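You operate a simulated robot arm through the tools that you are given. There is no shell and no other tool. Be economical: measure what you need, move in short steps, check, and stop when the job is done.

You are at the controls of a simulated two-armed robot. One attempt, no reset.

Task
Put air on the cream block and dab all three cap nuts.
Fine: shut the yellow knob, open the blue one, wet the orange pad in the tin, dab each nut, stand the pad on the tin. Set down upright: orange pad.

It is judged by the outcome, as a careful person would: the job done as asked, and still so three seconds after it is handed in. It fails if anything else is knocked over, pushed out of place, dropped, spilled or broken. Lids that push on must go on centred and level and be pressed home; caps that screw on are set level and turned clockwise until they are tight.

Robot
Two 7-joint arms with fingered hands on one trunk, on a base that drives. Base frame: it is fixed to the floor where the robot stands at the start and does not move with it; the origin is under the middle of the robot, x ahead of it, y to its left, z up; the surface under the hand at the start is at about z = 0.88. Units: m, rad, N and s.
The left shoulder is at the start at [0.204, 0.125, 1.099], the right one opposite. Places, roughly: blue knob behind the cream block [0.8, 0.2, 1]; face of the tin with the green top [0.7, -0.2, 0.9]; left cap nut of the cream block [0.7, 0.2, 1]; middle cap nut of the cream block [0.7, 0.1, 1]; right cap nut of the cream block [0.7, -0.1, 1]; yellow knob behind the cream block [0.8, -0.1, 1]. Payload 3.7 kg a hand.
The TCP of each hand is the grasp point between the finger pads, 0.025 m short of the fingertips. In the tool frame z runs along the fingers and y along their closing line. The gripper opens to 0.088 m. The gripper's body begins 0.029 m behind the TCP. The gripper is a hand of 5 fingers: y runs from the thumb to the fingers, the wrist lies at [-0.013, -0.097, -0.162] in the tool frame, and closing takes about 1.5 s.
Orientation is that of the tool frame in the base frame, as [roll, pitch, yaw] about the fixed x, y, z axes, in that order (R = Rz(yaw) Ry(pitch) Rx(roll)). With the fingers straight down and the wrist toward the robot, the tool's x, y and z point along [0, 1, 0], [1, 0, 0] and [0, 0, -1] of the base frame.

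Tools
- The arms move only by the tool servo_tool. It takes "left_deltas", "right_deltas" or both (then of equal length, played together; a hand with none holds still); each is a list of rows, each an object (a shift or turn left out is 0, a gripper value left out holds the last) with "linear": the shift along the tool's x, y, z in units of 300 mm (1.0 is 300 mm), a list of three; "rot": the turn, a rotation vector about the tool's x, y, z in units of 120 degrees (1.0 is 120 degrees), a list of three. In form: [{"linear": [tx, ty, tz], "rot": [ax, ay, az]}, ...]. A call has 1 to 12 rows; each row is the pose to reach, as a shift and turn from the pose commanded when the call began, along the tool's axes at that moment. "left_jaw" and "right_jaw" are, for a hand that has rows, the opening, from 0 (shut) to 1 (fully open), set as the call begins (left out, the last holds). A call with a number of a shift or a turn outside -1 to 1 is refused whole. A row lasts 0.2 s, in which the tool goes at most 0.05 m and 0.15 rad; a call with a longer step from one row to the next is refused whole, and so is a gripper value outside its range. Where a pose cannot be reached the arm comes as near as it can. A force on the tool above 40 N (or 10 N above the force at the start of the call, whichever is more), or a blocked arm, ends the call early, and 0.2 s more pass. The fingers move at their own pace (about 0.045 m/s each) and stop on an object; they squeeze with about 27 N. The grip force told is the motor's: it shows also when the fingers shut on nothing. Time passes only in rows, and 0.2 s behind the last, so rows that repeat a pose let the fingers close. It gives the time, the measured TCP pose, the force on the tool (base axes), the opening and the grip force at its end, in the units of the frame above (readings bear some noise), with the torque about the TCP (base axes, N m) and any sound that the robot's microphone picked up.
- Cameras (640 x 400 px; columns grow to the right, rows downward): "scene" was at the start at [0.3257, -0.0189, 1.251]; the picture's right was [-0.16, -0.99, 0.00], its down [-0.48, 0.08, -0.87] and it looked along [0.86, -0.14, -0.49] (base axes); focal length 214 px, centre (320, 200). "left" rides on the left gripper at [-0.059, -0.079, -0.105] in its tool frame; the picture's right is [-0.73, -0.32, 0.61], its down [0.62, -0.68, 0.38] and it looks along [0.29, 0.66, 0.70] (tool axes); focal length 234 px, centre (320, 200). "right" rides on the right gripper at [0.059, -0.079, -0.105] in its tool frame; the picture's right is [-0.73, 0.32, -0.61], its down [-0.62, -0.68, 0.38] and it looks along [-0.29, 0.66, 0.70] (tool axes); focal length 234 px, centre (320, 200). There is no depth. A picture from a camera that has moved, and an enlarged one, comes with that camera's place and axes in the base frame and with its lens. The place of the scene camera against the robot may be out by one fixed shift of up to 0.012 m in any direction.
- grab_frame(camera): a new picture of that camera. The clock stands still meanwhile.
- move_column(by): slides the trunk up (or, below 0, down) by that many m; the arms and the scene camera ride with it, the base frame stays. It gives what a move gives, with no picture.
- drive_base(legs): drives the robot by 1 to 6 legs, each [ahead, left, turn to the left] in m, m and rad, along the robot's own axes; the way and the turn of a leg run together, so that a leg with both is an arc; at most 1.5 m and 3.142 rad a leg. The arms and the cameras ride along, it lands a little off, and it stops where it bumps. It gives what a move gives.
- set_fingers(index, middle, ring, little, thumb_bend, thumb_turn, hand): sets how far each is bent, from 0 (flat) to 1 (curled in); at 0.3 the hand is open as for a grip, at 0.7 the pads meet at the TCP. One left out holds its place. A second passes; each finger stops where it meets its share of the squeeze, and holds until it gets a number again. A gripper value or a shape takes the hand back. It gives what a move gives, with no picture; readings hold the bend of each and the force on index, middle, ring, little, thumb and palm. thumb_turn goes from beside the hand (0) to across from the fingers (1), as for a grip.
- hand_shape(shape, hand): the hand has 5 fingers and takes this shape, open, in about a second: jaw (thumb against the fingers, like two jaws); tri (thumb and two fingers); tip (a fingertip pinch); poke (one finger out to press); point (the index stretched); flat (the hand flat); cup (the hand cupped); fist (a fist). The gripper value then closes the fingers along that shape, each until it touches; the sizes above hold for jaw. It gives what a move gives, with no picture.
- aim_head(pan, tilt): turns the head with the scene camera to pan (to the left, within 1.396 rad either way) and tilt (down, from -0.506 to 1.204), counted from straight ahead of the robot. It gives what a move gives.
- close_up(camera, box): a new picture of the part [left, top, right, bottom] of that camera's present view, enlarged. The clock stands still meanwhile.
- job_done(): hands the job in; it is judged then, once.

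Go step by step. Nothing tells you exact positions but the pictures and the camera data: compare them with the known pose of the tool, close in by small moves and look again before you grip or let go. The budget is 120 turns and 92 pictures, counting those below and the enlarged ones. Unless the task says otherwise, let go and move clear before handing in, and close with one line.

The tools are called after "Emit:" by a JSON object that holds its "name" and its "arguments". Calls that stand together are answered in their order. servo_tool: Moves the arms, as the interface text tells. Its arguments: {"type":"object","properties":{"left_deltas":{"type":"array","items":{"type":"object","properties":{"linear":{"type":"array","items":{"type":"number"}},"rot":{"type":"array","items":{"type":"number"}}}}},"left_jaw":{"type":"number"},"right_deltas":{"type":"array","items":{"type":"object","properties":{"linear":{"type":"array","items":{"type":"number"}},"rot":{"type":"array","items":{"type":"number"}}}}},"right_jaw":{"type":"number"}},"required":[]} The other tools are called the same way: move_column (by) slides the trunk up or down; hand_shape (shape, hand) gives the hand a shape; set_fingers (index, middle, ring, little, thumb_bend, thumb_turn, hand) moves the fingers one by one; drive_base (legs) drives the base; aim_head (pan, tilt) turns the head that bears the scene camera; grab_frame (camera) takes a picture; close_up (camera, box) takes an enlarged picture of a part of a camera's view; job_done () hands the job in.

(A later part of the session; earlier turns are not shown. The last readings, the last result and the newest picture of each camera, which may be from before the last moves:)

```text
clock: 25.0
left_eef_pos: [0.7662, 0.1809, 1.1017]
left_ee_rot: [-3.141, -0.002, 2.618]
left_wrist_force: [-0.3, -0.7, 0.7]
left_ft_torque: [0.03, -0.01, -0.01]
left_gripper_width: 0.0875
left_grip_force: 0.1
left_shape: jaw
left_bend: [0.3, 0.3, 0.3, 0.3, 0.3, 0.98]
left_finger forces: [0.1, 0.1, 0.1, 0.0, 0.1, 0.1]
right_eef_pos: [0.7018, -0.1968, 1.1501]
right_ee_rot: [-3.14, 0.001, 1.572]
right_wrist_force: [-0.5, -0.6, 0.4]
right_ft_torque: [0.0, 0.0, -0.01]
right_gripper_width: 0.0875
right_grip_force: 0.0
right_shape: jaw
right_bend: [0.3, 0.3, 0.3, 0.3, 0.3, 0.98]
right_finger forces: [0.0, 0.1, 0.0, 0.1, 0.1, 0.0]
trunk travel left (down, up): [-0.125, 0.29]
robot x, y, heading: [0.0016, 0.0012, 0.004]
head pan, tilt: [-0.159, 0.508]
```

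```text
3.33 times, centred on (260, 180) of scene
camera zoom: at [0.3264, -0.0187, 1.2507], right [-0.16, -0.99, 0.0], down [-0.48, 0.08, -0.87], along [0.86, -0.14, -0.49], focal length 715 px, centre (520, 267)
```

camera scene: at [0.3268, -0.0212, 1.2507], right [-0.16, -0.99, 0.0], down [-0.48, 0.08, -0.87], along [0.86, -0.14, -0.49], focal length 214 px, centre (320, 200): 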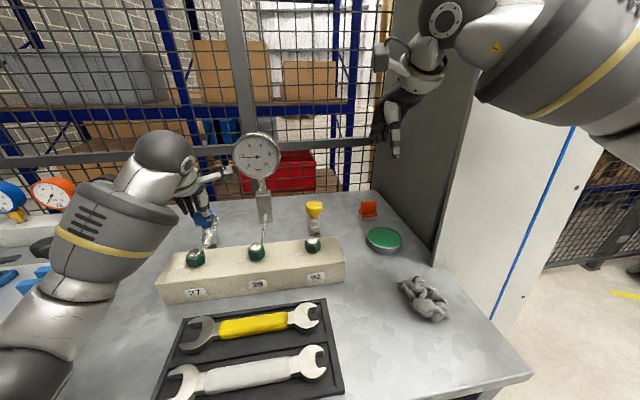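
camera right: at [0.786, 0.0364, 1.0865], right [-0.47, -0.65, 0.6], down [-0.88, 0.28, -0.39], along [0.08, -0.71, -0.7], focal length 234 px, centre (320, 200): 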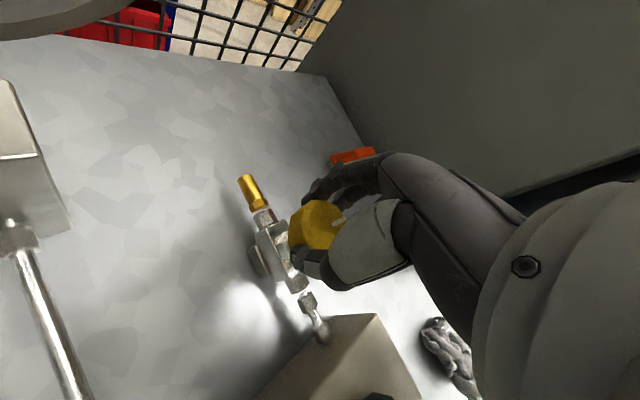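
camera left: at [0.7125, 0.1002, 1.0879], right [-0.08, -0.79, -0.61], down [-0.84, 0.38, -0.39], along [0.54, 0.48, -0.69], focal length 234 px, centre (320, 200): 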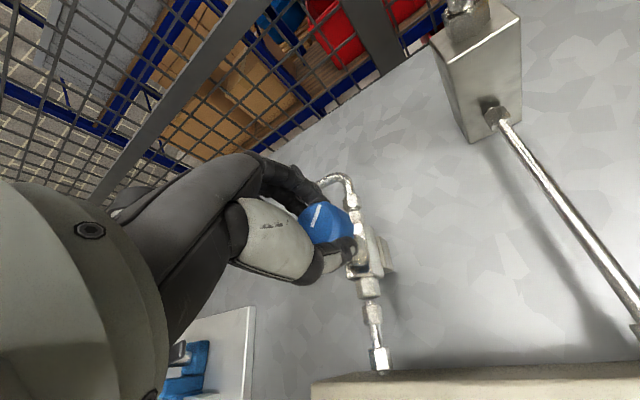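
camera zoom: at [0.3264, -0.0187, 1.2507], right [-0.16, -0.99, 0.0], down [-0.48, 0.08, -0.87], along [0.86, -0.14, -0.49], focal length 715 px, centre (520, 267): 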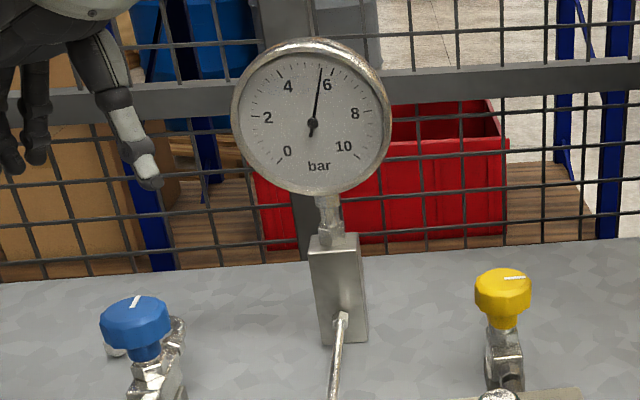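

The gauge now reads about 5.8 bar and the blue mark is along the pipe. I retract the left hand and bring the right hand toward the orange pad near (0.84, -0.24).

Emit:
{"name": "servo_tool", "arguments": {"left_deltas": [{"linear": [0.03, -0.015, -0.11], "rot": [0, 0, 0.0625]}, {"linear": [0.1, -0.04, -0.22], "rot": [0, 0, 0.125]}, {"linear": [0.18, -0.08, -0.32], "rot": [0, 0, 0.1875]}, {"linear": [0.27, -0.12, -0.4], "rot": [0, 0, 0.25]}, {"linear": [0.36, -0.16, -0.48], "rot": [0, 0, 0.3125]}, {"linear": [0.45, -0.2, -0.56], "rot": [0, 0, 0.375]}, {"linear": [0.53, -0.24, -0.6], "rot": [0, 0, 0.4375]}, {"linear": [0.61, -0.277, -0.633], "rot": [0, 0, 0.5]}, {"linear": [0.61, -0.277, -0.633], "rot": [0, 0, 0.5]}], "right_deltas": [{"linear": [-0.018, 0.042, 0]}, {"linear": [-0.036, 0.083, 0]}, {"linear": [-0.054, 0.125, 0]}, {"linear": [-0.072, 0.167, 0]}, {"linear": [-0.09, 0.208, 0]}, {"linear": [-0.108, 0.25, 0]}, {"linear": [-0.126, 0.29, 0]}, {"linear": [-0.143, 0.333, 0]}, {"linear": [-0.143, 0.333, 0]}]}}

Emit:
{"name": "grab_frame", "arguments": {"camera": "right"}}

Emit:
{"name": "grab_frame", "arguments": {"camera": "scene"}}

```text
clock: 27.2
left_eef_pos: [0.5527, 0.2064, 1.302]
left_ee_rot: [3.126, 0.006, 1.569]
left_wrist_force: [-0.9, 0.6, 0.1]
left_ft_torque: [-0.01, 0.0, -0.03]
left_gripper_width: 0.0878
left_grip_force: 0.0
left_shape: jaw
left_bend: [0.3, 0.3, 0.3, 0.3, 0.3, 0.98]
left_finger forces: [0.0, 0.1, 0.0, 0.1, 0.1, 0.0]
right_eef_pos: [0.7818, -0.2167, 1.1754]
right_ee_rot: [3.109, 0.018, 1.604]
right_wrist_force: [0.2, 0.1, 0.7]
right_ft_torque: [-0.02, 0.03, 0.02]
right_gripper_width: 0.0876
right_grip_force: 0.0
right_shape: jaw
right_bend: [0.3, 0.3, 0.3, 0.3, 0.3, 0.98]
right_finger forces: [0.0, 0.0, 0.0, 0.0, 0.0, 0.1]
trunk travel left (down, up): [-0.125, 0.29]
robot x, y, heading: [-0.0004, 0.003, -0.0]
head pan, tilt: [-0.159, 0.508]
stopped in row 9 (left hand): the arm was blocked; the commanded pose is now the measured one
```

```text
62 pictures are left
camera right: at [0.6981, -0.1579, 1.2751], right [0.33, -0.7, 0.63], down [-0.65, -0.65, -0.39], along [0.69, -0.28, -0.67], focal length 234 px, centre (320, 200)
```

right: 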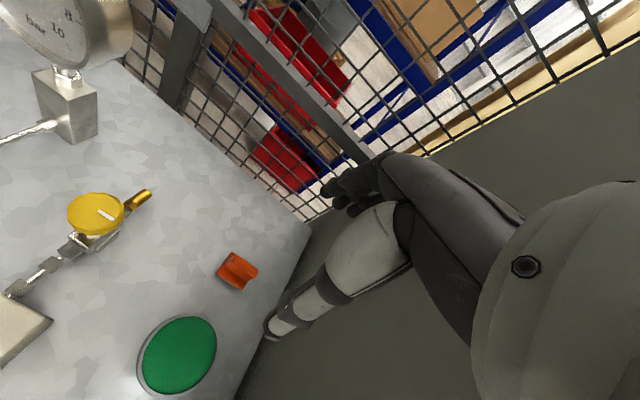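

```text
61 pictures are left
camera scene: at [0.3078, -0.0103, 1.2561], right [-0.16, -0.99, 0.0], down [-0.47, 0.07, -0.88], along [0.87, -0.14, -0.47], focal length 214 px, centre (320, 200)
```

scene: 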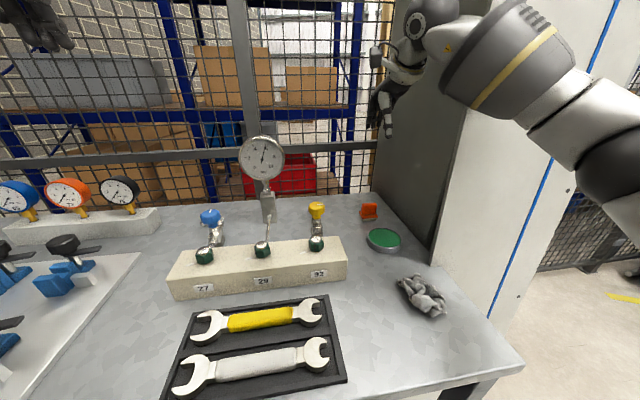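

Something was blocked and the trunk seems tilted back a little; perhaps the right elbow touches the cabinet. I back the right hand off.

Emit:
{"name": "servo_tool", "arguments": {"right_deltas": [{"linear": [0.02, -0.05, 0]}, {"linear": [0.05, -0.12, 0]}, {"linear": [0.08, -0.19, 0]}, {"linear": [0.08, -0.19, 0]}]}}

Emit:
{"name": "grab_frame", "arguments": {"camera": "scene"}}

```text
clock: 28.2
left_eef_pos: [0.5704, 0.1981, 1.294]
left_ee_rot: [-3.141, -0.001, 1.57]
left_wrist_force: [-0.1, 0.1, -0.1]
left_ft_torque: [0.01, -0.01, 0.01]
left_gripper_width: 0.0875
left_grip_force: 0.0
left_shape: jaw
left_bend: [0.3, 0.3, 0.3, 0.3, 0.3, 0.98]
left_finger forces: [0.0, 0.0, 0.0, 0.0, 0.1, 0.0]
right_eef_pos: [0.7436, -0.2084, 1.1539]
right_ee_rot: [3.138, 0.007, 1.589]
right_wrist_force: [-0.7, -0.2, 0.2]
right_ft_torque: [0.0, -0.04, 0.01]
right_gripper_width: 0.0878
right_grip_force: 0.1
right_shape: jaw
right_bend: [0.3, 0.3, 0.3, 0.3, 0.3, 0.98]
right_finger forces: [0.0, 0.1, 0.0, 0.0, 0.0, 0.0]
trunk travel left (down, up): [-0.125, 0.29]
robot x, y, heading: [0.0013, 0.0021, 0.004]
head pan, tilt: [-0.159, 0.508]
```

```text
60 pictures are left
camera scene: at [0.3254, -0.0188, 1.2507], right [-0.16, -0.99, 0.0], down [-0.48, 0.08, -0.87], along [0.86, -0.14, -0.49], focal length 214 px, centre (320, 200)
```

scene: 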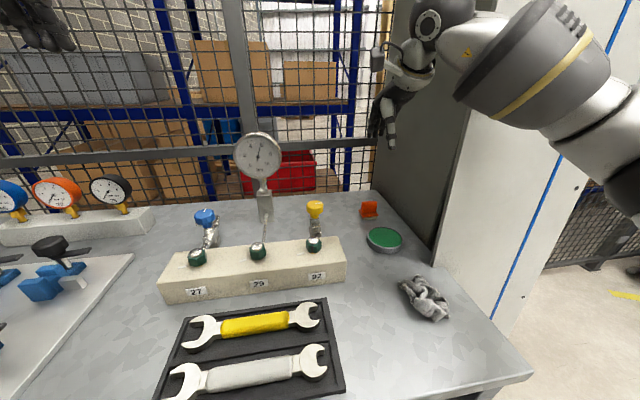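

All is back in place and the cabinet unmoved. The right elbow has no room there, so I will drive the base to the right and use the left arm for the pad; first I tuck the right hand back.

Emit:
{"name": "servo_tool", "arguments": {"right_deltas": [{"linear": [-0.004, -0.12, -0.05]}, {"linear": [-0.009, -0.24, -0.1]}, {"linear": [-0.014, -0.36, -0.15]}, {"linear": [-0.018, -0.48, -0.2]}, {"linear": [-0.022, -0.6, -0.25]}, {"linear": [-0.026, -0.72, -0.3]}, {"linear": [-0.03, -0.84, -0.34]}, {"linear": [-0.033, -0.967, -0.367]}, {"linear": [-0.033, -0.967, -0.367]}]}}

Emit:
{"name": "aim_head", "arguments": {"pan": -0.8, "tilt": 0.9}}

Emit:
{"name": "grab_frame", "arguments": {"camera": "scene"}}

```text
clock: 30.2
left_eef_pos: [0.5704, 0.1991, 1.2937]
left_ee_rot: [-3.14, 0.0, 1.568]
left_wrist_force: [-0.1, 0.6, 0.5]
left_ft_torque: [0.04, -0.01, -0.01]
left_gripper_width: 0.0877
left_grip_force: 0.0
left_shape: jaw
left_bend: [0.3, 0.3, 0.3, 0.3, 0.3, 0.98]
left_finger forces: [0.2, 0.0, 0.0, 0.0, 0.1, 0.0]
right_eef_pos: [0.4528, -0.223, 1.264]
right_ee_rot: [3.136, 0.008, 1.591]
right_wrist_force: [-0.2, 0.3, 0.0]
right_ft_torque: [0.01, -0.02, 0.01]
right_gripper_width: 0.088
right_grip_force: 0.1
right_shape: jaw
right_bend: [0.3, 0.3, 0.3, 0.3, 0.3, 0.98]
right_finger forces: [0.0, 0.0, 0.0, 0.0, 0.0, 0.1]
trunk travel left (down, up): [-0.125, 0.29]
robot x, y, heading: [-0.0024, 0.0022, 0.001]
head pan, tilt: [-0.159, 0.508]
```

```text
clock: 31.2
left_eef_pos: [0.5708, 0.1984, 1.2935]
left_ee_rot: [-3.14, -0.001, 1.569]
left_wrist_force: [-0.8, -0.3, 0.2]
left_ft_torque: [-0.01, -0.02, 0.0]
left_gripper_width: 0.0877
left_grip_force: 0.1
left_shape: jaw
left_bend: [0.3, 0.3, 0.3, 0.3, 0.3, 0.98]
left_finger forces: [0.0, 0.0, 0.1, 0.1, 0.0, 0.1]
right_eef_pos: [0.4531, -0.2219, 1.2634]
right_ee_rot: [3.134, 0.011, 1.59]
right_wrist_force: [-0.8, 1.5, -0.4]
right_ft_torque: [-0.01, 0.03, 0.02]
right_gripper_width: 0.0879
right_grip_force: 0.0
right_shape: jaw
right_bend: [0.3, 0.3, 0.3, 0.3, 0.3, 0.98]
right_finger forces: [0.1, 0.0, 0.0, 0.1, 0.0, 0.0]
trunk travel left (down, up): [-0.125, 0.29]
robot x, y, heading: [-0.0029, 0.0012, -0.0]
head pan, tilt: [-0.799, 0.901]
```

```text
59 pictures are left
camera scene: at [0.2881, -0.0581, 1.2179], right [-0.72, -0.7, 0.0], down [-0.55, 0.56, -0.62], along [0.43, -0.45, -0.78], focal length 214 px, centre (320, 200)
```

scene: 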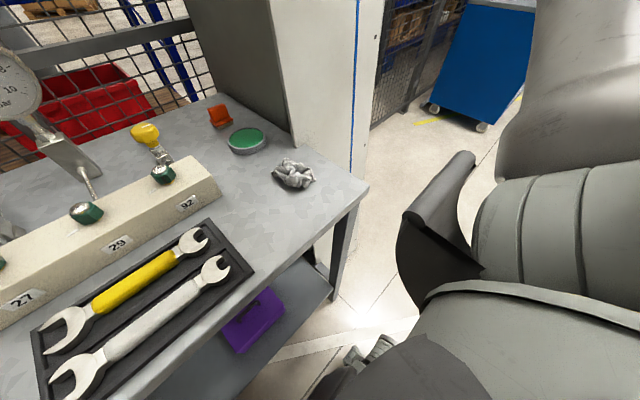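

The floor to the right is clear and the arm is well short of the cabinet. I drive 0.25 m to the right.

Emit:
{"name": "drive_base", "arguments": {"legs": [[0, -0.25, 0]]}}

Emit:
{"name": "aim_head", "arguments": {"pan": 0.1, "tilt": 0.55}}

Emit:
{"name": "grab_frame", "arguments": {"camera": "scene"}}

Emit:
{"name": "grab_frame", "arguments": {"camera": "left"}}

```text
clock: 34.0
left_eef_pos: [0.5717, -0.0535, 1.2937]
left_ee_rot: [-3.14, 0.0, 1.56]
left_wrist_force: [0.8, 0.0, -0.6]
left_ft_torque: [0.0, 0.02, 0.01]
left_gripper_width: 0.0875
left_grip_force: 0.1
left_shape: jaw
left_bend: [0.3, 0.3, 0.3, 0.3, 0.3, 0.98]
left_finger forces: [0.0, 0.0, 0.0, 0.0, 0.0, 0.0]
right_eef_pos: [0.4478, -0.4732, 1.2639]
right_ee_rot: [3.136, 0.01, 1.58]
right_wrist_force: [-0.4, -0.4, -0.6]
right_ft_torque: [-0.03, 0.0, -0.02]
right_gripper_width: 0.0878
right_grip_force: 0.1
right_shape: jaw
right_bend: [0.3, 0.3, 0.3, 0.3, 0.3, 0.98]
right_finger forces: [0.0, 0.2, 0.0, 0.0, 0.0, 0.1]
trunk travel left (down, up): [-0.125, 0.29]
robot x, y, heading: [0.0002, -0.2432, -0.011]
head pan, tilt: [-0.799, 0.901]
```

```text
clock: 35.2
left_eef_pos: [0.57, -0.0527, 1.2953]
left_ee_rot: [3.141, 0.0, 1.558]
left_wrist_force: [0.1, -0.2, -0.5]
left_ft_torque: [-0.02, -0.01, 0.0]
left_gripper_width: 0.0877
left_grip_force: 0.1
left_shape: jaw
left_bend: [0.3, 0.3, 0.3, 0.3, 0.3, 0.98]
left_finger forces: [0.1, 0.1, 0.0, 0.1, 0.1, 0.0]
right_eef_pos: [0.4487, -0.4718, 1.2644]
right_ee_rot: [3.134, 0.007, 1.58]
right_wrist_force: [-0.5, -0.1, 0.1]
right_ft_torque: [-0.01, 0.0, 0.01]
right_gripper_width: 0.0874
right_grip_force: 0.0
right_shape: jaw
right_bend: [0.3, 0.3, 0.3, 0.3, 0.3, 0.98]
right_finger forces: [0.0, 0.1, 0.1, 0.0, 0.1, 0.0]
trunk travel left (down, up): [-0.125, 0.29]
robot x, y, heading: [-0.0024, -0.2424, -0.012]
head pan, tilt: [0.099, 0.55]
```

```text
58 pictures are left
camera scene: at [0.3234, -0.2429, 1.2471], right [0.09, -1.0, 0.0], down [-0.52, -0.05, -0.85], along [0.85, 0.07, -0.52], focal length 214 px, centre (320, 200)
```

scene: 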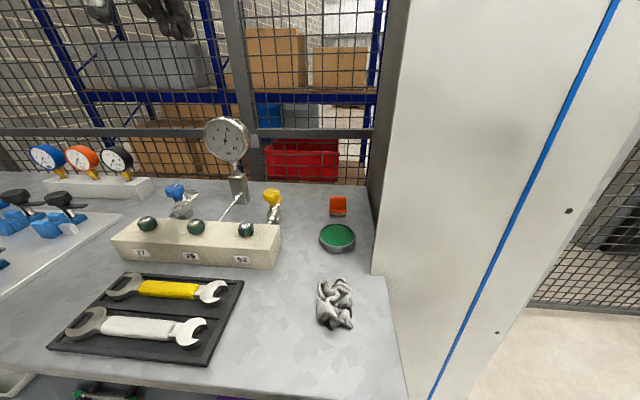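

```text
57 pictures are left
camera left: at [0.4919, -0.1097, 1.3981], right [-0.33, -0.72, -0.61], down [-0.67, 0.63, -0.38], along [0.66, 0.28, -0.7], focal length 234 px, centre (320, 200)
```

left: 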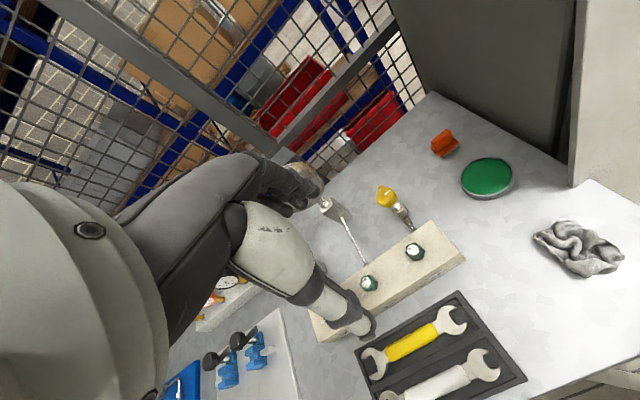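

The pad from this side is at about (0.835, -0.245). I move the left hand over it, high.

Emit:
{"name": "servo_tool", "arguments": {"left_deltas": [{"linear": [-0.078, 0.104, 0.079]}, {"linear": [-0.156, 0.208, 0.158]}, {"linear": [-0.234, 0.312, 0.237]}, {"linear": [-0.312, 0.416, 0.316]}, {"linear": [-0.39, 0.52, 0.395]}, {"linear": [-0.468, 0.624, 0.474]}, {"linear": [-0.546, 0.728, 0.553]}, {"linear": [-0.623, 0.833, 0.633]}, {"linear": [-0.623, 0.833, 0.633]}]}}

Emit:
{"name": "grab_frame", "arguments": {"camera": "left"}}

Emit:
{"name": "grab_frame", "arguments": {"camera": "scene"}}

```text
clock: 37.2
left_eef_pos: [0.8155, -0.242, 1.1065]
left_ee_rot: [3.14, 0.001, 1.556]
left_wrist_force: [-0.2, -0.5, 0.4]
left_ft_torque: [0.04, 0.02, 0.0]
left_gripper_width: 0.0876
left_grip_force: 0.1
left_shape: jaw
left_bend: [0.3, 0.3, 0.3, 0.3, 0.3, 0.98]
left_finger forces: [0.0, 0.1, 0.0, 0.0, 0.0, 0.0]
right_eef_pos: [0.4484, -0.4722, 1.2656]
right_ee_rot: [3.133, 0.008, 1.579]
right_wrist_force: [-0.6, 0.4, 0.7]
right_ft_torque: [0.02, 0.0, 0.01]
right_gripper_width: 0.0875
right_grip_force: 0.0
right_shape: jaw
right_bend: [0.3, 0.3, 0.3, 0.3, 0.3, 0.98]
right_finger forces: [0.1, 0.0, 0.0, 0.1, 0.0, 0.1]
trunk travel left (down, up): [-0.125, 0.29]
robot x, y, heading: [-0.001, -0.244, -0.015]
head pan, tilt: [0.099, 0.55]
```

```text
56 pictures are left
camera left: at [0.7364, -0.2984, 1.2095], right [-0.33, -0.72, -0.61], down [-0.67, 0.63, -0.38], along [0.66, 0.28, -0.69], focal length 234 px, centre (320, 200)
```

left: 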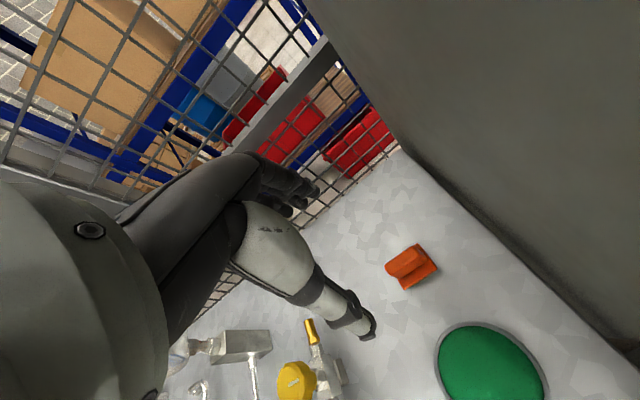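

```text
55 pictures are left
camera scene: at [0.3228, -0.2424, 1.2475], right [0.09, -1.0, 0.0], down [-0.52, -0.05, -0.85], along [0.85, 0.08, -0.52], focal length 214 px, centre (320, 200)
```

scene: 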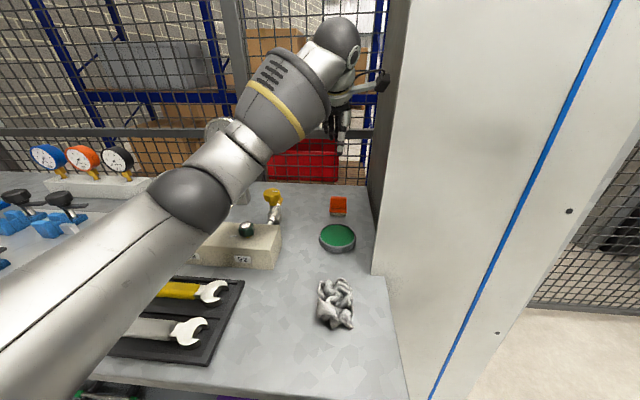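

Emit:
{"name": "close_up", "arguments": {"camera": "left", "box": [350, 210, 510, 330]}}

Emit:
{"name": "close_up", "arguments": {"camera": "scene", "box": [290, 110, 410, 270]}}

```text
3.33 times, centred on (430, 270) of left
camera zoom: at [0.7364, -0.2984, 1.2095], right [-0.33, -0.72, -0.61], down [-0.67, 0.63, -0.38], along [0.66, 0.28, -0.69], focal length 781 px, centre (-47, -33)
```

zoom: 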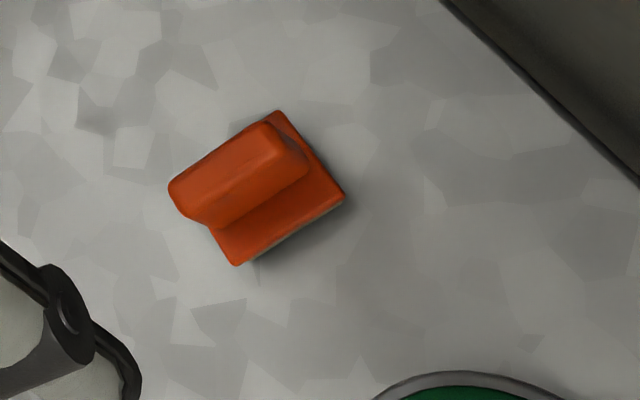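

```text
2.50 times, centred on (350, 190) of scene
camera zoom: at [0.3228, -0.2424, 1.2475], right [0.09, -1.0, 0.0], down [-0.52, -0.05, -0.85], along [0.85, 0.08, -0.52], focal length 536 px, centre (245, 225)
```

zoom: 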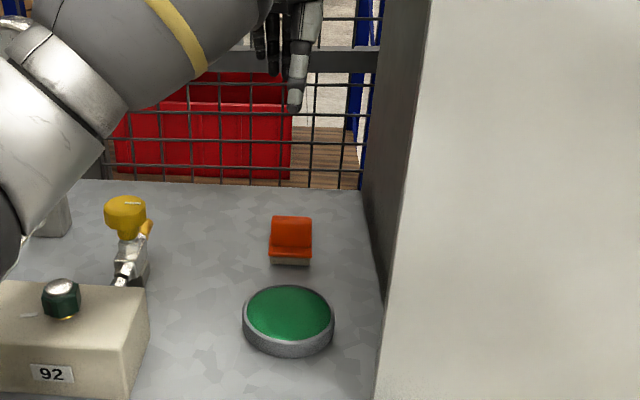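

The pad is square to the axes with its centre at about (0.841, -0.246), fin thin in x, top near z 0.93. I lower part of the way and look again.

Emit:
{"name": "servo_tool", "arguments": {"left_deltas": [{"linear": [-0.006, 0.04, 0.1]}, {"linear": [-0.012, 0.084, 0.2]}, {"linear": [-0.012, 0.084, 0.3]}, {"linear": [-0.012, 0.084, 0.39]}, {"linear": [-0.012, 0.084, 0.39]}]}}

Emit:
{"name": "grab_frame", "arguments": {"camera": "left"}}

Emit:
{"name": "close_up", "arguments": {"camera": "scene", "box": [290, 110, 410, 270]}}

```text
clock: 38.4
left_eef_pos: [0.8443, -0.2448, 0.987]
left_ee_rot: [3.14, 0.0, 1.559]
left_wrist_force: [0.2, 0.5, 0.2]
left_ft_torque: [-0.01, 0.03, 0.02]
left_gripper_width: 0.0879
left_grip_force: 0.0
left_shape: jaw
left_bend: [0.3, 0.3, 0.3, 0.3, 0.3, 0.98]
left_finger forces: [0.1, 0.0, 0.1, 0.0, 0.0, 0.1]
right_eef_pos: [0.4474, -0.4718, 1.2643]
right_ee_rot: [3.135, 0.008, 1.578]
right_wrist_force: [-0.3, -0.3, -0.5]
right_ft_torque: [-0.01, 0.03, 0.03]
right_gripper_width: 0.0879
right_grip_force: 0.0
right_shape: jaw
right_bend: [0.3, 0.3, 0.3, 0.3, 0.3, 0.98]
right_finger forces: [0.0, 0.0, 0.0, 0.0, 0.0, 0.1]
trunk travel left (down, up): [-0.125, 0.29]
robot x, y, heading: [0.0009, -0.244, -0.009]
head pan, tilt: [0.099, 0.55]
```

```text
52 pictures are left
camera left: at [0.7652, -0.3023, 1.0915], right [-0.33, -0.72, -0.61], down [-0.67, 0.63, -0.38], along [0.66, 0.28, -0.69], focal length 234 px, centre (320, 200)
```

left: 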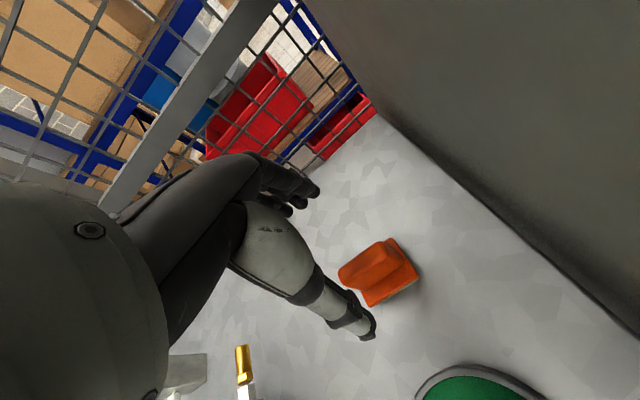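

```text
2.50 times, centred on (350, 190) of scene
camera zoom: at [0.323, -0.2428, 1.2474], right [0.09, -1.0, 0.0], down [-0.52, -0.05, -0.85], along [0.85, 0.08, -0.52], focal length 536 px, centre (245, 225)
```

zoom: 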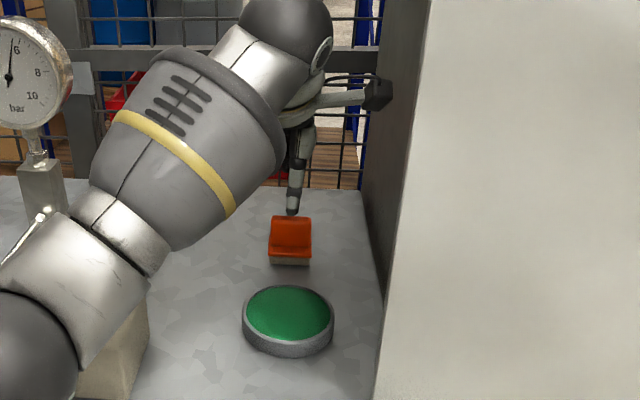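

The plate and fin are well between the fingers. I lower to grip height (tips just above the plate) and close.

Emit:
{"name": "servo_tool", "arguments": {"left_deltas": [{"linear": [-0.004, -0.01, 0.08]}, {"linear": [-0.004, -0.01, 0.15]}, {"linear": [-0.004, -0.01, 0.2]}, {"linear": [-0.004, -0.01, 0.2]}]}}

Emit:
{"name": "grab_frame", "arguments": {"camera": "left"}}

Emit:
{"name": "close_up", "arguments": {"camera": "scene", "box": [310, 140, 390, 240]}}

```text
clock: 39.4
left_eef_pos: [0.8408, -0.2464, 0.9277]
left_ee_rot: [3.14, 0.0, 1.558]
left_wrist_force: [-0.5, -0.6, -0.3]
left_ft_torque: [0.01, -0.03, -0.01]
left_gripper_width: 0.0875
left_grip_force: 0.0
left_shape: jaw
left_bend: [0.3, 0.3, 0.3, 0.3, 0.3, 0.98]
left_finger forces: [0.1, 0.0, 0.0, 0.1, 0.0, 0.0]
right_eef_pos: [0.448, -0.4718, 1.264]
right_ee_rot: [3.135, 0.009, 1.579]
right_wrist_force: [0.8, 0.4, 0.0]
right_ft_torque: [0.0, -0.02, -0.01]
right_gripper_width: 0.0881
right_grip_force: 0.1
right_shape: jaw
right_bend: [0.3, 0.3, 0.3, 0.3, 0.3, 0.98]
right_finger forces: [0.0, 0.0, 0.0, 0.1, 0.0, 0.1]
trunk travel left (down, up): [-0.125, 0.29]
robot x, y, heading: [-0.0019, -0.2429, -0.008]
head pan, tilt: [0.099, 0.55]
```

```text
50 pictures are left
camera left: at [0.7609, -0.304, 1.0322], right [-0.33, -0.72, -0.61], down [-0.67, 0.63, -0.38], along [0.66, 0.28, -0.7], focal length 234 px, centre (320, 200)
```

left: 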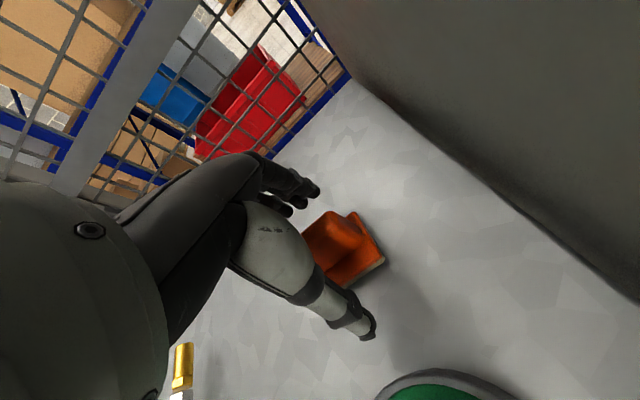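

```text
4.00 times, centred on (350, 190) of scene
camera zoom: at [0.3232, -0.2428, 1.2473], right [0.09, -1.0, 0.0], down [-0.52, -0.05, -0.85], along [0.85, 0.08, -0.52], focal length 858 px, centre (200, 240)
```

zoom: 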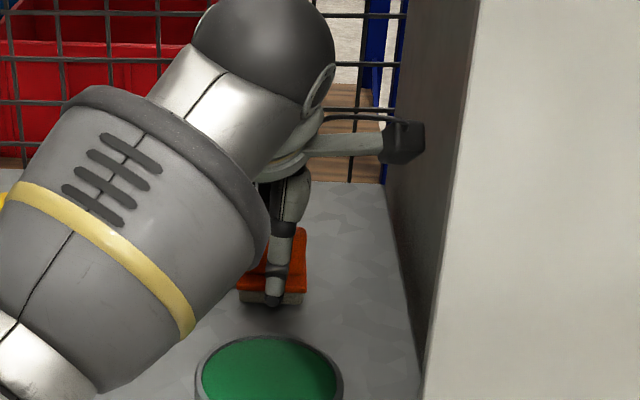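

Emit:
{"name": "servo_tool", "arguments": {"left_deltas": [{"linear": [0, 0, 0]}, {"linear": [0, 0, 0]}, {"linear": [0, 0, 0]}, {"linear": [0, 0, 0]}, {"linear": [0, 0, 0]}, {"linear": [0, 0, 0]}, {"linear": [0, 0, 0]}, {"linear": [0, 0, 0]}, {"linear": [0, 0, 0]}], "left_jaw": 0}}

Emit:
{"name": "grab_frame", "arguments": {"camera": "left"}}

```text
clock: 41.4
left_eef_pos: [0.8398, -0.2475, 0.9278]
left_ee_rot: [-3.141, 0.0, 1.557]
left_wrist_force: [-0.7, -0.6, -0.5]
left_ft_torque: [0.0, -0.03, -0.02]
left_gripper_width: 0.0102
left_grip_force: 27.0
left_shape: jaw
left_bend: [0.72, 0.65, 0.67, 0.7, 0.74, 1.0]
left_finger forces: [15.6, 6.3, 2.7, 0.1, 24.6, 0.1]
right_eef_pos: [0.4482, -0.4732, 1.2631]
right_ee_rot: [3.135, 0.009, 1.579]
right_wrist_force: [-0.5, -0.1, 1.4]
right_ft_torque: [0.01, 0.01, 0.01]
right_gripper_width: 0.0877
right_grip_force: 0.1
right_shape: jaw
right_bend: [0.3, 0.3, 0.3, 0.3, 0.3, 0.98]
right_finger forces: [0.0, 0.0, 0.0, 0.1, 0.1, 0.1]
trunk travel left (down, up): [-0.125, 0.29]
robot x, y, heading: [-0.001, -0.247, -0.009]
head pan, tilt: [0.099, 0.55]
```

```text
48 pictures are left
camera left: at [0.761, -0.3041, 1.0322], right [-0.33, -0.72, -0.61], down [-0.67, 0.63, -0.38], along [0.66, 0.28, -0.7], focal length 234 px, centre (320, 200)
```

left: 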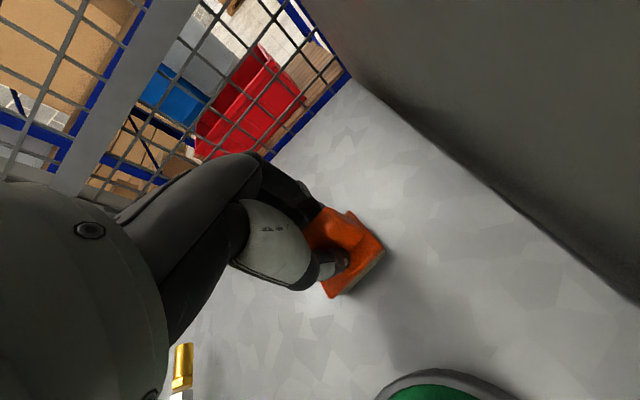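

Gripped. I lift it 0.1 m and check how it hangs.

Emit:
{"name": "servo_tool", "arguments": {"left_deltas": [{"linear": [0, 0, -0.05]}, {"linear": [0, 0, -0.15]}, {"linear": [0, 0, -0.25]}, {"linear": [0, 0, -0.333]}, {"linear": [0, 0, -0.333]}]}}

Emit:
{"name": "grab_frame", "arguments": {"camera": "left"}}

Emit:
{"name": "close_up", "arguments": {"camera": "scene", "box": [290, 110, 410, 270]}}

```text
clock: 42.6
left_eef_pos: [0.8416, -0.2483, 1.0265]
left_ee_rot: [3.141, 0.0, 1.56]
left_wrist_force: [-0.8, 0.3, -0.4]
left_ft_torque: [0.01, -0.01, 0.0]
left_gripper_width: 0.0101
left_grip_force: 27.3
left_shape: jaw
left_bend: [0.72, 0.65, 0.68, 0.7, 0.74, 1.0]
left_finger forces: [15.8, 6.1, 2.5, 0.0, 24.6, 0.0]
right_eef_pos: [0.4499, -0.4717, 1.2641]
right_ee_rot: [3.134, 0.009, 1.58]
right_wrist_force: [-0.2, -0.6, 1.6]
right_ft_torque: [0.0, -0.03, 0.01]
right_gripper_width: 0.0875
right_grip_force: 0.2
right_shape: jaw
right_bend: [0.3, 0.3, 0.3, 0.3, 0.3, 0.98]
right_finger forces: [0.0, 0.0, 0.0, 0.0, 0.0, 0.1]
trunk travel left (down, up): [-0.125, 0.29]
robot x, y, heading: [0.0008, -0.2445, -0.012]
head pan, tilt: [0.099, 0.55]
```

```text
47 pictures are left
camera left: at [0.7635, -0.3055, 1.1314], right [-0.33, -0.72, -0.61], down [-0.67, 0.63, -0.38], along [0.66, 0.28, -0.7], focal length 234 px, centre (320, 200)
```

left: 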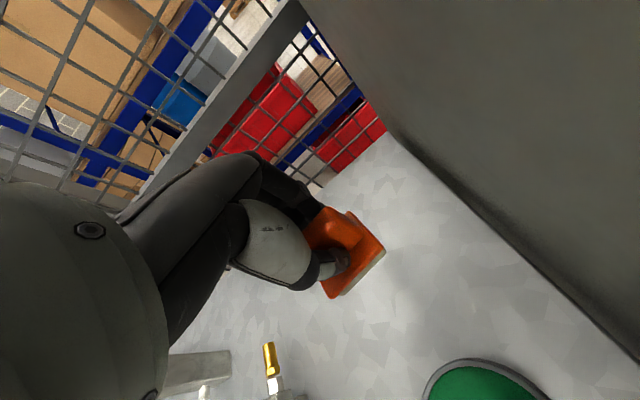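

```text
2.50 times, centred on (350, 190) of scene
camera zoom: at [0.3238, -0.2428, 1.247], right [0.09, -1.0, 0.0], down [-0.52, -0.05, -0.85], along [0.85, 0.08, -0.52], focal length 536 px, centre (245, 225)
```

zoom: 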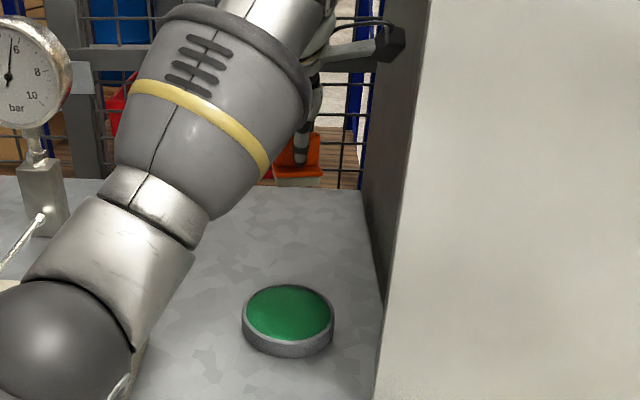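

The pad is held level and centred on the TCP, its bottom about 0.048 below it. I carry it over the tin near (0.715, -0.238).

Emit:
{"name": "servo_tool", "arguments": {"left_deltas": [{"linear": [0.008, -0.1, 0]}, {"linear": [0.016, -0.2, 0]}, {"linear": [0.024, -0.3, 0]}, {"linear": [0.03, -0.417, 0]}, {"linear": [0.03, -0.417, 0]}]}}

Emit:
{"name": "grab_frame", "arguments": {"camera": "left"}}

Emit:
{"name": "close_up", "arguments": {"camera": "scene", "box": [270, 130, 410, 270]}}

```text
clock: 43.8
left_eef_pos: [0.7149, -0.2369, 1.0248]
left_ee_rot: [-3.141, -0.001, 1.559]
left_wrist_force: [0.4, 0.3, -0.6]
left_ft_torque: [0.0, -0.01, 0.02]
left_gripper_width: 0.01
left_grip_force: 26.7
left_shape: jaw
left_bend: [0.72, 0.65, 0.69, 0.7, 0.75, 1.0]
left_finger forces: [16.0, 6.0, 2.5, 0.0, 24.6, 0.1]
right_eef_pos: [0.449, -0.4733, 1.264]
right_ee_rot: [3.136, 0.009, 1.58]
right_wrist_force: [0.9, 0.1, -0.4]
right_ft_torque: [0.0, -0.06, 0.01]
right_gripper_width: 0.0877
right_grip_force: 0.0
right_shape: jaw
right_bend: [0.3, 0.3, 0.3, 0.3, 0.3, 0.98]
right_finger forces: [0.0, 0.0, 0.0, 0.0, 0.0, 0.0]
trunk travel left (down, up): [-0.125, 0.29]
robot x, y, heading: [-0.0039, -0.2416, -0.013]
head pan, tilt: [0.099, 0.55]
```

```text
45 pictures are left
camera left: at [0.6356, -0.2935, 1.1299], right [-0.33, -0.72, -0.61], down [-0.67, 0.63, -0.38], along [0.66, 0.28, -0.7], focal length 234 px, centre (320, 200)
```

left: 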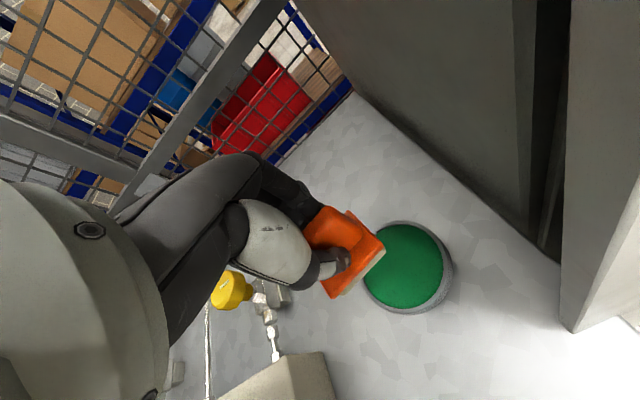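

```text
2.86 times, centred on (340, 200) of scene
camera zoom: at [0.3239, -0.2433, 1.247], right [0.09, -1.0, 0.0], down [-0.52, -0.05, -0.85], along [0.85, 0.07, -0.52], focal length 613 px, centre (263, 200)
```

zoom: 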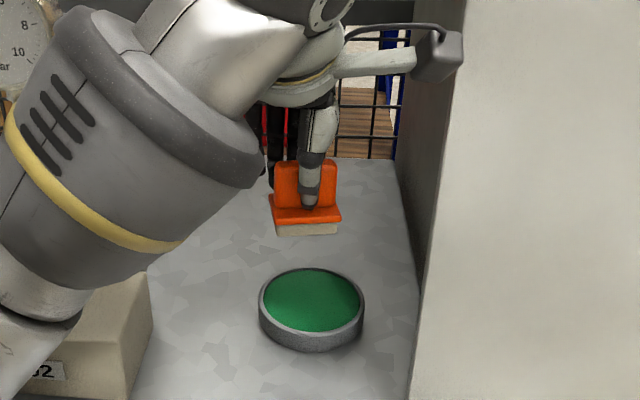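

The tin's centre works out at about (0.716, -0.248). I shift over it and lower to just above its face.

Emit:
{"name": "servo_tool", "arguments": {"left_deltas": [{"linear": [-0.037, 0.007, 0.05]}, {"linear": [-0.037, 0.007, 0.12]}, {"linear": [-0.037, 0.007, 0.19]}, {"linear": [-0.037, 0.007, 0.19]}]}}

Emit:
{"name": "grab_frame", "arguments": {"camera": "left"}}

Emit:
{"name": "close_up", "arguments": {"camera": "scene", "box": [270, 130, 410, 270]}}

```text
clock: 45.0
left_eef_pos: [0.7229, -0.2502, 1.0183]
left_ee_rot: [3.05, -0.005, 1.56]
left_wrist_force: [-0.3, 0.9, -0.9]
left_ft_torque: [0.01, 0.03, -0.03]
left_gripper_width: 0.0102
left_grip_force: 27.5
left_shape: jaw
left_bend: [0.72, 0.65, 0.69, 0.7, 0.75, 1.0]
left_finger forces: [16.2, 5.9, 2.5, 0.1, 24.6, 0.1]
right_eef_pos: [0.4429, -0.4779, 1.2671]
right_ee_rot: [3.128, 0.004, 1.576]
right_wrist_force: [0.0, 0.2, 0.2]
right_ft_torque: [0.0, -0.01, -0.02]
right_gripper_width: 0.0875
right_grip_force: 0.0
right_shape: jaw
right_bend: [0.3, 0.3, 0.3, 0.3, 0.3, 0.98]
right_finger forces: [0.0, 0.1, 0.0, 0.0, 0.0, 0.0]
trunk travel left (down, up): [-0.125, 0.29]
robot x, y, heading: [0.0012, -0.2438, -0.012]
head pan, tilt: [0.099, 0.55]
stopped in row 4 (left hand): the arm was blocked; the commanded pose is now the measured one
```

```text
43 pictures are left
camera left: at [0.634, -0.3089, 1.1148], right [-0.27, -0.72, -0.64], down [-0.64, 0.63, -0.44], along [0.72, 0.28, -0.63], focal length 234 px, centre (320, 200)
```

left: 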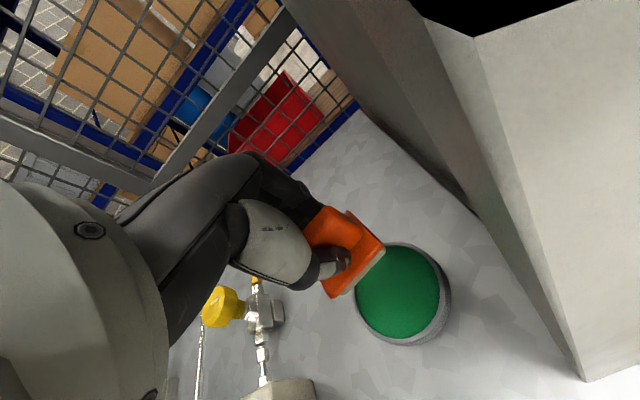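

```text
2.86 times, centred on (340, 200) of scene
camera zoom: at [0.317, -0.2471, 1.2495], right [0.09, -1.0, 0.0], down [-0.51, -0.04, -0.86], along [0.85, 0.08, -0.52], focal length 613 px, centre (263, 200)
```

zoom: 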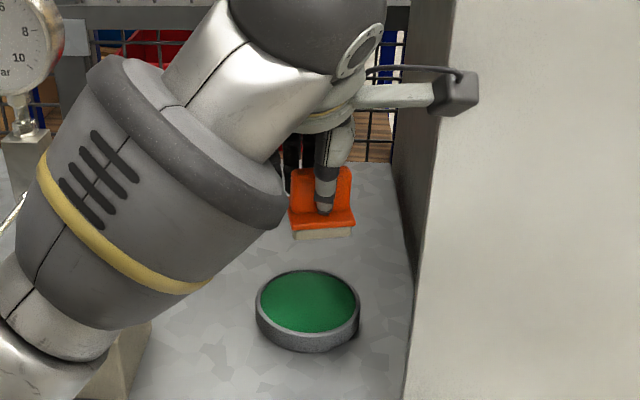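

The hand's camera arm bumped the cabinet's front edge. I back away, level the hand again, and yaw the hand clockwise so that arm moves clear of the cabinet.

Emit:
{"name": "servo_tool", "arguments": {"left_deltas": [{"linear": [0.04, -0.02, -0.04], "rot": [0, 0.02, 0]}, {"linear": [0.08, -0.03, -0.08], "rot": [0, 0.0435, 0]}, {"linear": [0.1, -0.03, -0.1], "rot": [0, 0.0435, 0]}, {"linear": [0.1, -0.03, -0.1], "rot": [0, 0.0435, 0]}]}}

Emit:
{"name": "servo_tool", "arguments": {"left_deltas": [{"rot": [0, 0, 0.05]}, {"rot": [0, 0, 0.1]}, {"rot": [0, 0, 0.15]}, {"rot": [0, 0, 0.2]}, {"rot": [0, 0, 0.25]}, {"rot": [0, 0, 0.25]}]}}

Emit:
{"name": "grab_frame", "arguments": {"camera": "scene"}}

Emit:
{"name": "grab_frame", "arguments": {"camera": "left"}}

```text
clock: 46.0
left_eef_pos: [0.7167, -0.2175, 1.0277]
left_ee_rot: [3.08, -0.093, 1.568]
left_wrist_force: [-0.3, 0.8, -0.1]
left_ft_torque: [0.02, 0.03, 0.0]
left_gripper_width: 0.01
left_grip_force: 26.9
left_shape: jaw
left_bend: [0.72, 0.65, 0.69, 0.7, 0.75, 1.0]
left_finger forces: [16.3, 5.7, 2.5, 0.1, 24.6, 0.0]
right_eef_pos: [0.4497, -0.4703, 1.2625]
right_ee_rot: [3.136, 0.008, 1.581]
right_wrist_force: [0.0, -0.1, -0.3]
right_ft_torque: [-0.04, -0.01, -0.02]
right_gripper_width: 0.0879
right_grip_force: 0.1
right_shape: jaw
right_bend: [0.3, 0.3, 0.3, 0.3, 0.3, 0.98]
right_finger forces: [0.0, 0.1, 0.0, 0.0, 0.0, 0.0]
trunk travel left (down, up): [-0.125, 0.29]
robot x, y, heading: [0.0002, -0.2398, -0.009]
head pan, tilt: [0.099, 0.55]
```

```text
clock: 47.4
left_eef_pos: [0.7142, -0.2192, 1.0311]
left_ee_rot: [3.131, -0.112, 1.038]
left_wrist_force: [-0.4, -0.3, 0.1]
left_ft_torque: [0.04, 0.0, 0.0]
left_gripper_width: 0.0101
left_grip_force: 27.3
left_shape: jaw
left_bend: [0.72, 0.65, 0.69, 0.7, 0.75, 1.0]
left_finger forces: [16.4, 5.7, 2.5, 0.0, 24.6, 0.0]
right_eef_pos: [0.4497, -0.4716, 1.2646]
right_ee_rot: [3.135, 0.009, 1.58]
right_wrist_force: [0.6, -0.1, -0.1]
right_ft_torque: [0.0, -0.01, 0.01]
right_gripper_width: 0.0879
right_grip_force: 0.1
right_shape: jaw
right_bend: [0.3, 0.3, 0.3, 0.3, 0.3, 0.98]
right_finger forces: [0.0, 0.1, 0.0, 0.0, 0.1, 0.0]
trunk travel left (down, up): [-0.125, 0.29]
robot x, y, heading: [0.0018, -0.2418, -0.016]
head pan, tilt: [0.099, 0.55]
```

```text
41 pictures are left
camera scene: at [0.3244, -0.2427, 1.2472], right [0.09, -1.0, 0.0], down [-0.52, -0.05, -0.85], along [0.85, 0.07, -0.52], focal length 214 px, centre (320, 200)
```

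scene: 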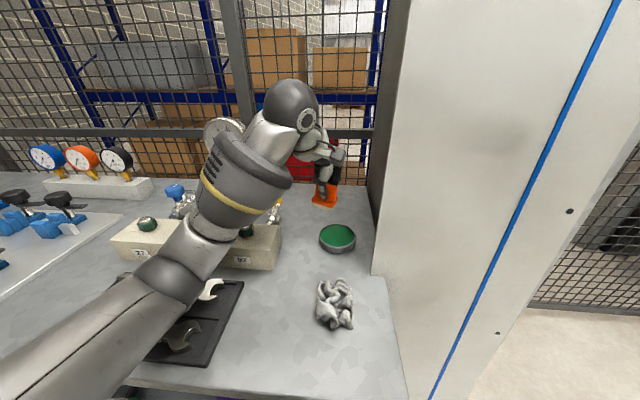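

```text
40 pictures are left
camera left: at [0.6107, -0.2373, 1.128], right [-0.6, -0.4, -0.69], down [-0.25, 0.92, -0.32], along [0.76, -0.02, -0.65], focal length 234 px, centre (320, 200)
```

left: 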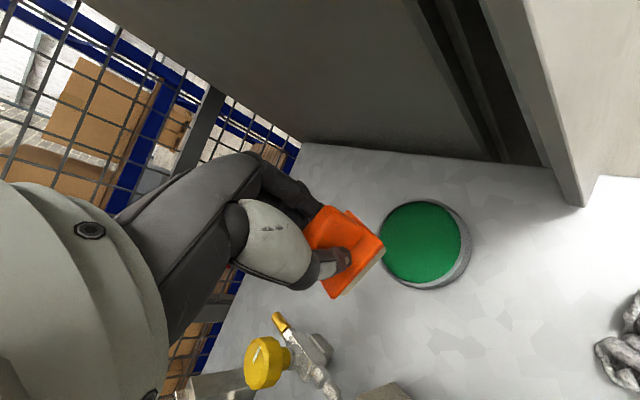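

The levelling went wrong way; I correct the remaining tilt about the tool's y axis.

Emit:
{"name": "servo_tool", "arguments": {"left_deltas": [{"rot": [0.0025, -0.027, 0]}, {"rot": [0.005, -0.0535, 0]}, {"rot": [0.005, -0.0535, 0]}]}}

Emit:
{"name": "grab_frame", "arguments": {"camera": "left"}}

Emit:
{"name": "close_up", "arguments": {"camera": "scene", "box": [270, 130, 410, 270]}}

```text
clock: 48.2
left_eef_pos: [0.7149, -0.219, 1.0337]
left_ee_rot: [3.138, 0.0, 1.041]
left_wrist_force: [-0.5, 0.3, -1.1]
left_ft_torque: [0.01, -0.02, 0.04]
left_gripper_width: 0.01
left_grip_force: 27.4
left_shape: jaw
left_bend: [0.72, 0.65, 0.69, 0.7, 0.75, 1.0]
left_finger forces: [16.4, 5.8, 2.5, 0.1, 24.6, 0.0]
right_eef_pos: [0.4491, -0.4707, 1.2636]
right_ee_rot: [3.135, 0.009, 1.58]
right_wrist_force: [0.4, -0.1, 0.4]
right_ft_torque: [0.0, -0.01, 0.02]
right_gripper_width: 0.0882
right_grip_force: 0.0
right_shape: jaw
right_bend: [0.3, 0.3, 0.3, 0.3, 0.3, 0.98]
right_finger forces: [0.0, 0.0, 0.0, 0.0, 0.0, 0.0]
trunk travel left (down, up): [-0.125, 0.29]
robot x, y, heading: [-0.0016, -0.2442, -0.015]
head pan, tilt: [0.099, 0.55]
```

```text
39 pictures are left
camera left: at [0.6173, -0.2282, 1.1376], right [-0.65, -0.46, -0.61], down [-0.27, 0.88, -0.38], along [0.71, -0.08, -0.69], focal length 234 px, centre (320, 200)
```

left: 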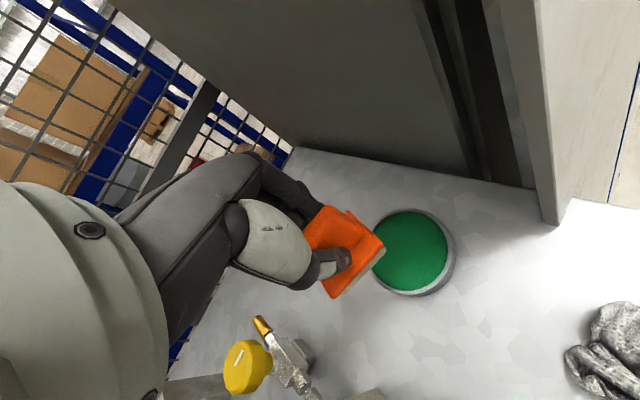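

```text
2.86 times, centred on (340, 200) of scene
camera zoom: at [0.3239, -0.2424, 1.2475], right [0.09, -1.0, 0.0], down [-0.52, -0.05, -0.85], along [0.85, 0.07, -0.52], focal length 613 px, centre (263, 200)
```

zoom: 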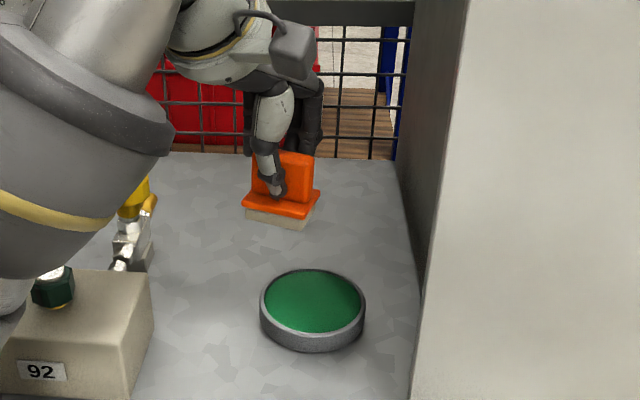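

Level again, and the camera arm is clear of the cabinet. I move over the tin at (0.715, -0.246) and lower to just above it.

Emit:
{"name": "servo_tool", "arguments": {"left_deltas": [{"linear": [-0.04, 0.022, 0]}, {"linear": [-0.078, 0.045, 0.05]}, {"linear": [-0.078, 0.045, 0.13]}, {"linear": [-0.078, 0.045, 0.21]}, {"linear": [-0.078, 0.045, 0.21]}]}}

Emit:
{"name": "grab_frame", "arguments": {"camera": "left"}}

Emit:
{"name": "close_up", "arguments": {"camera": "scene", "box": [270, 130, 410, 270]}}

```text
clock: 49.6
left_eef_pos: [0.7223, -0.2543, 1.0313]
left_ee_rot: [3.038, -0.058, 1.038]
left_wrist_force: [-0.3, -0.1, -1.6]
left_ft_torque: [0.0, -0.04, -0.03]
left_gripper_width: 0.0101
left_grip_force: 27.4
left_shape: jaw
left_bend: [0.72, 0.65, 0.7, 0.7, 0.75, 1.0]
left_finger forces: [16.3, 5.7, 2.5, 0.1, 24.8, 0.1]
right_eef_pos: [0.4442, -0.4803, 1.2654]
right_ee_rot: [3.129, 0.005, 1.573]
right_wrist_force: [0.1, -0.1, 0.3]
right_ft_torque: [0.0, -0.03, 0.01]
right_gripper_width: 0.088
right_grip_force: 0.0
right_shape: jaw
right_bend: [0.3, 0.3, 0.3, 0.3, 0.3, 0.98]
right_finger forces: [0.0, 0.0, 0.0, 0.1, 0.0, 0.1]
trunk travel left (down, up): [-0.125, 0.29]
robot x, y, heading: [-0.0023, -0.2391, -0.017]
head pan, tilt: [0.099, 0.55]
stopped in row 5 (left hand): the arm was blocked; the commanded pose is now the measured one
```

```text
37 pictures are left
camera left: at [0.6136, -0.2634, 1.1246], right [-0.57, -0.46, -0.68], down [-0.22, 0.88, -0.41], along [0.79, -0.09, -0.61], focal length 234 px, centre (320, 200)
```

left: 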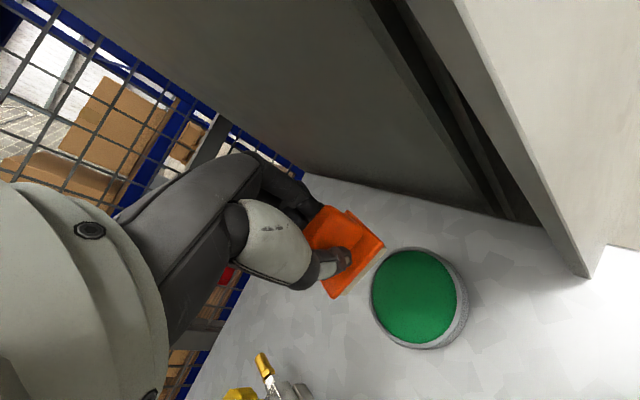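

```text
2.86 times, centred on (340, 200) of scene
camera zoom: at [0.3202, -0.2502, 1.2486], right [0.08, -1.0, 0.0], down [-0.52, -0.04, -0.86], along [0.85, 0.07, -0.52], focal length 613 px, centre (263, 200)
```

zoom: 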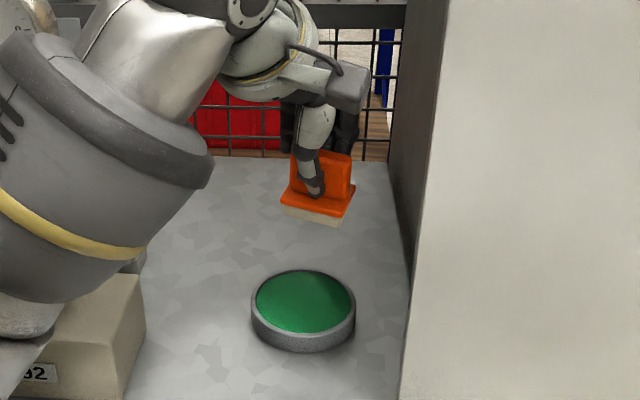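

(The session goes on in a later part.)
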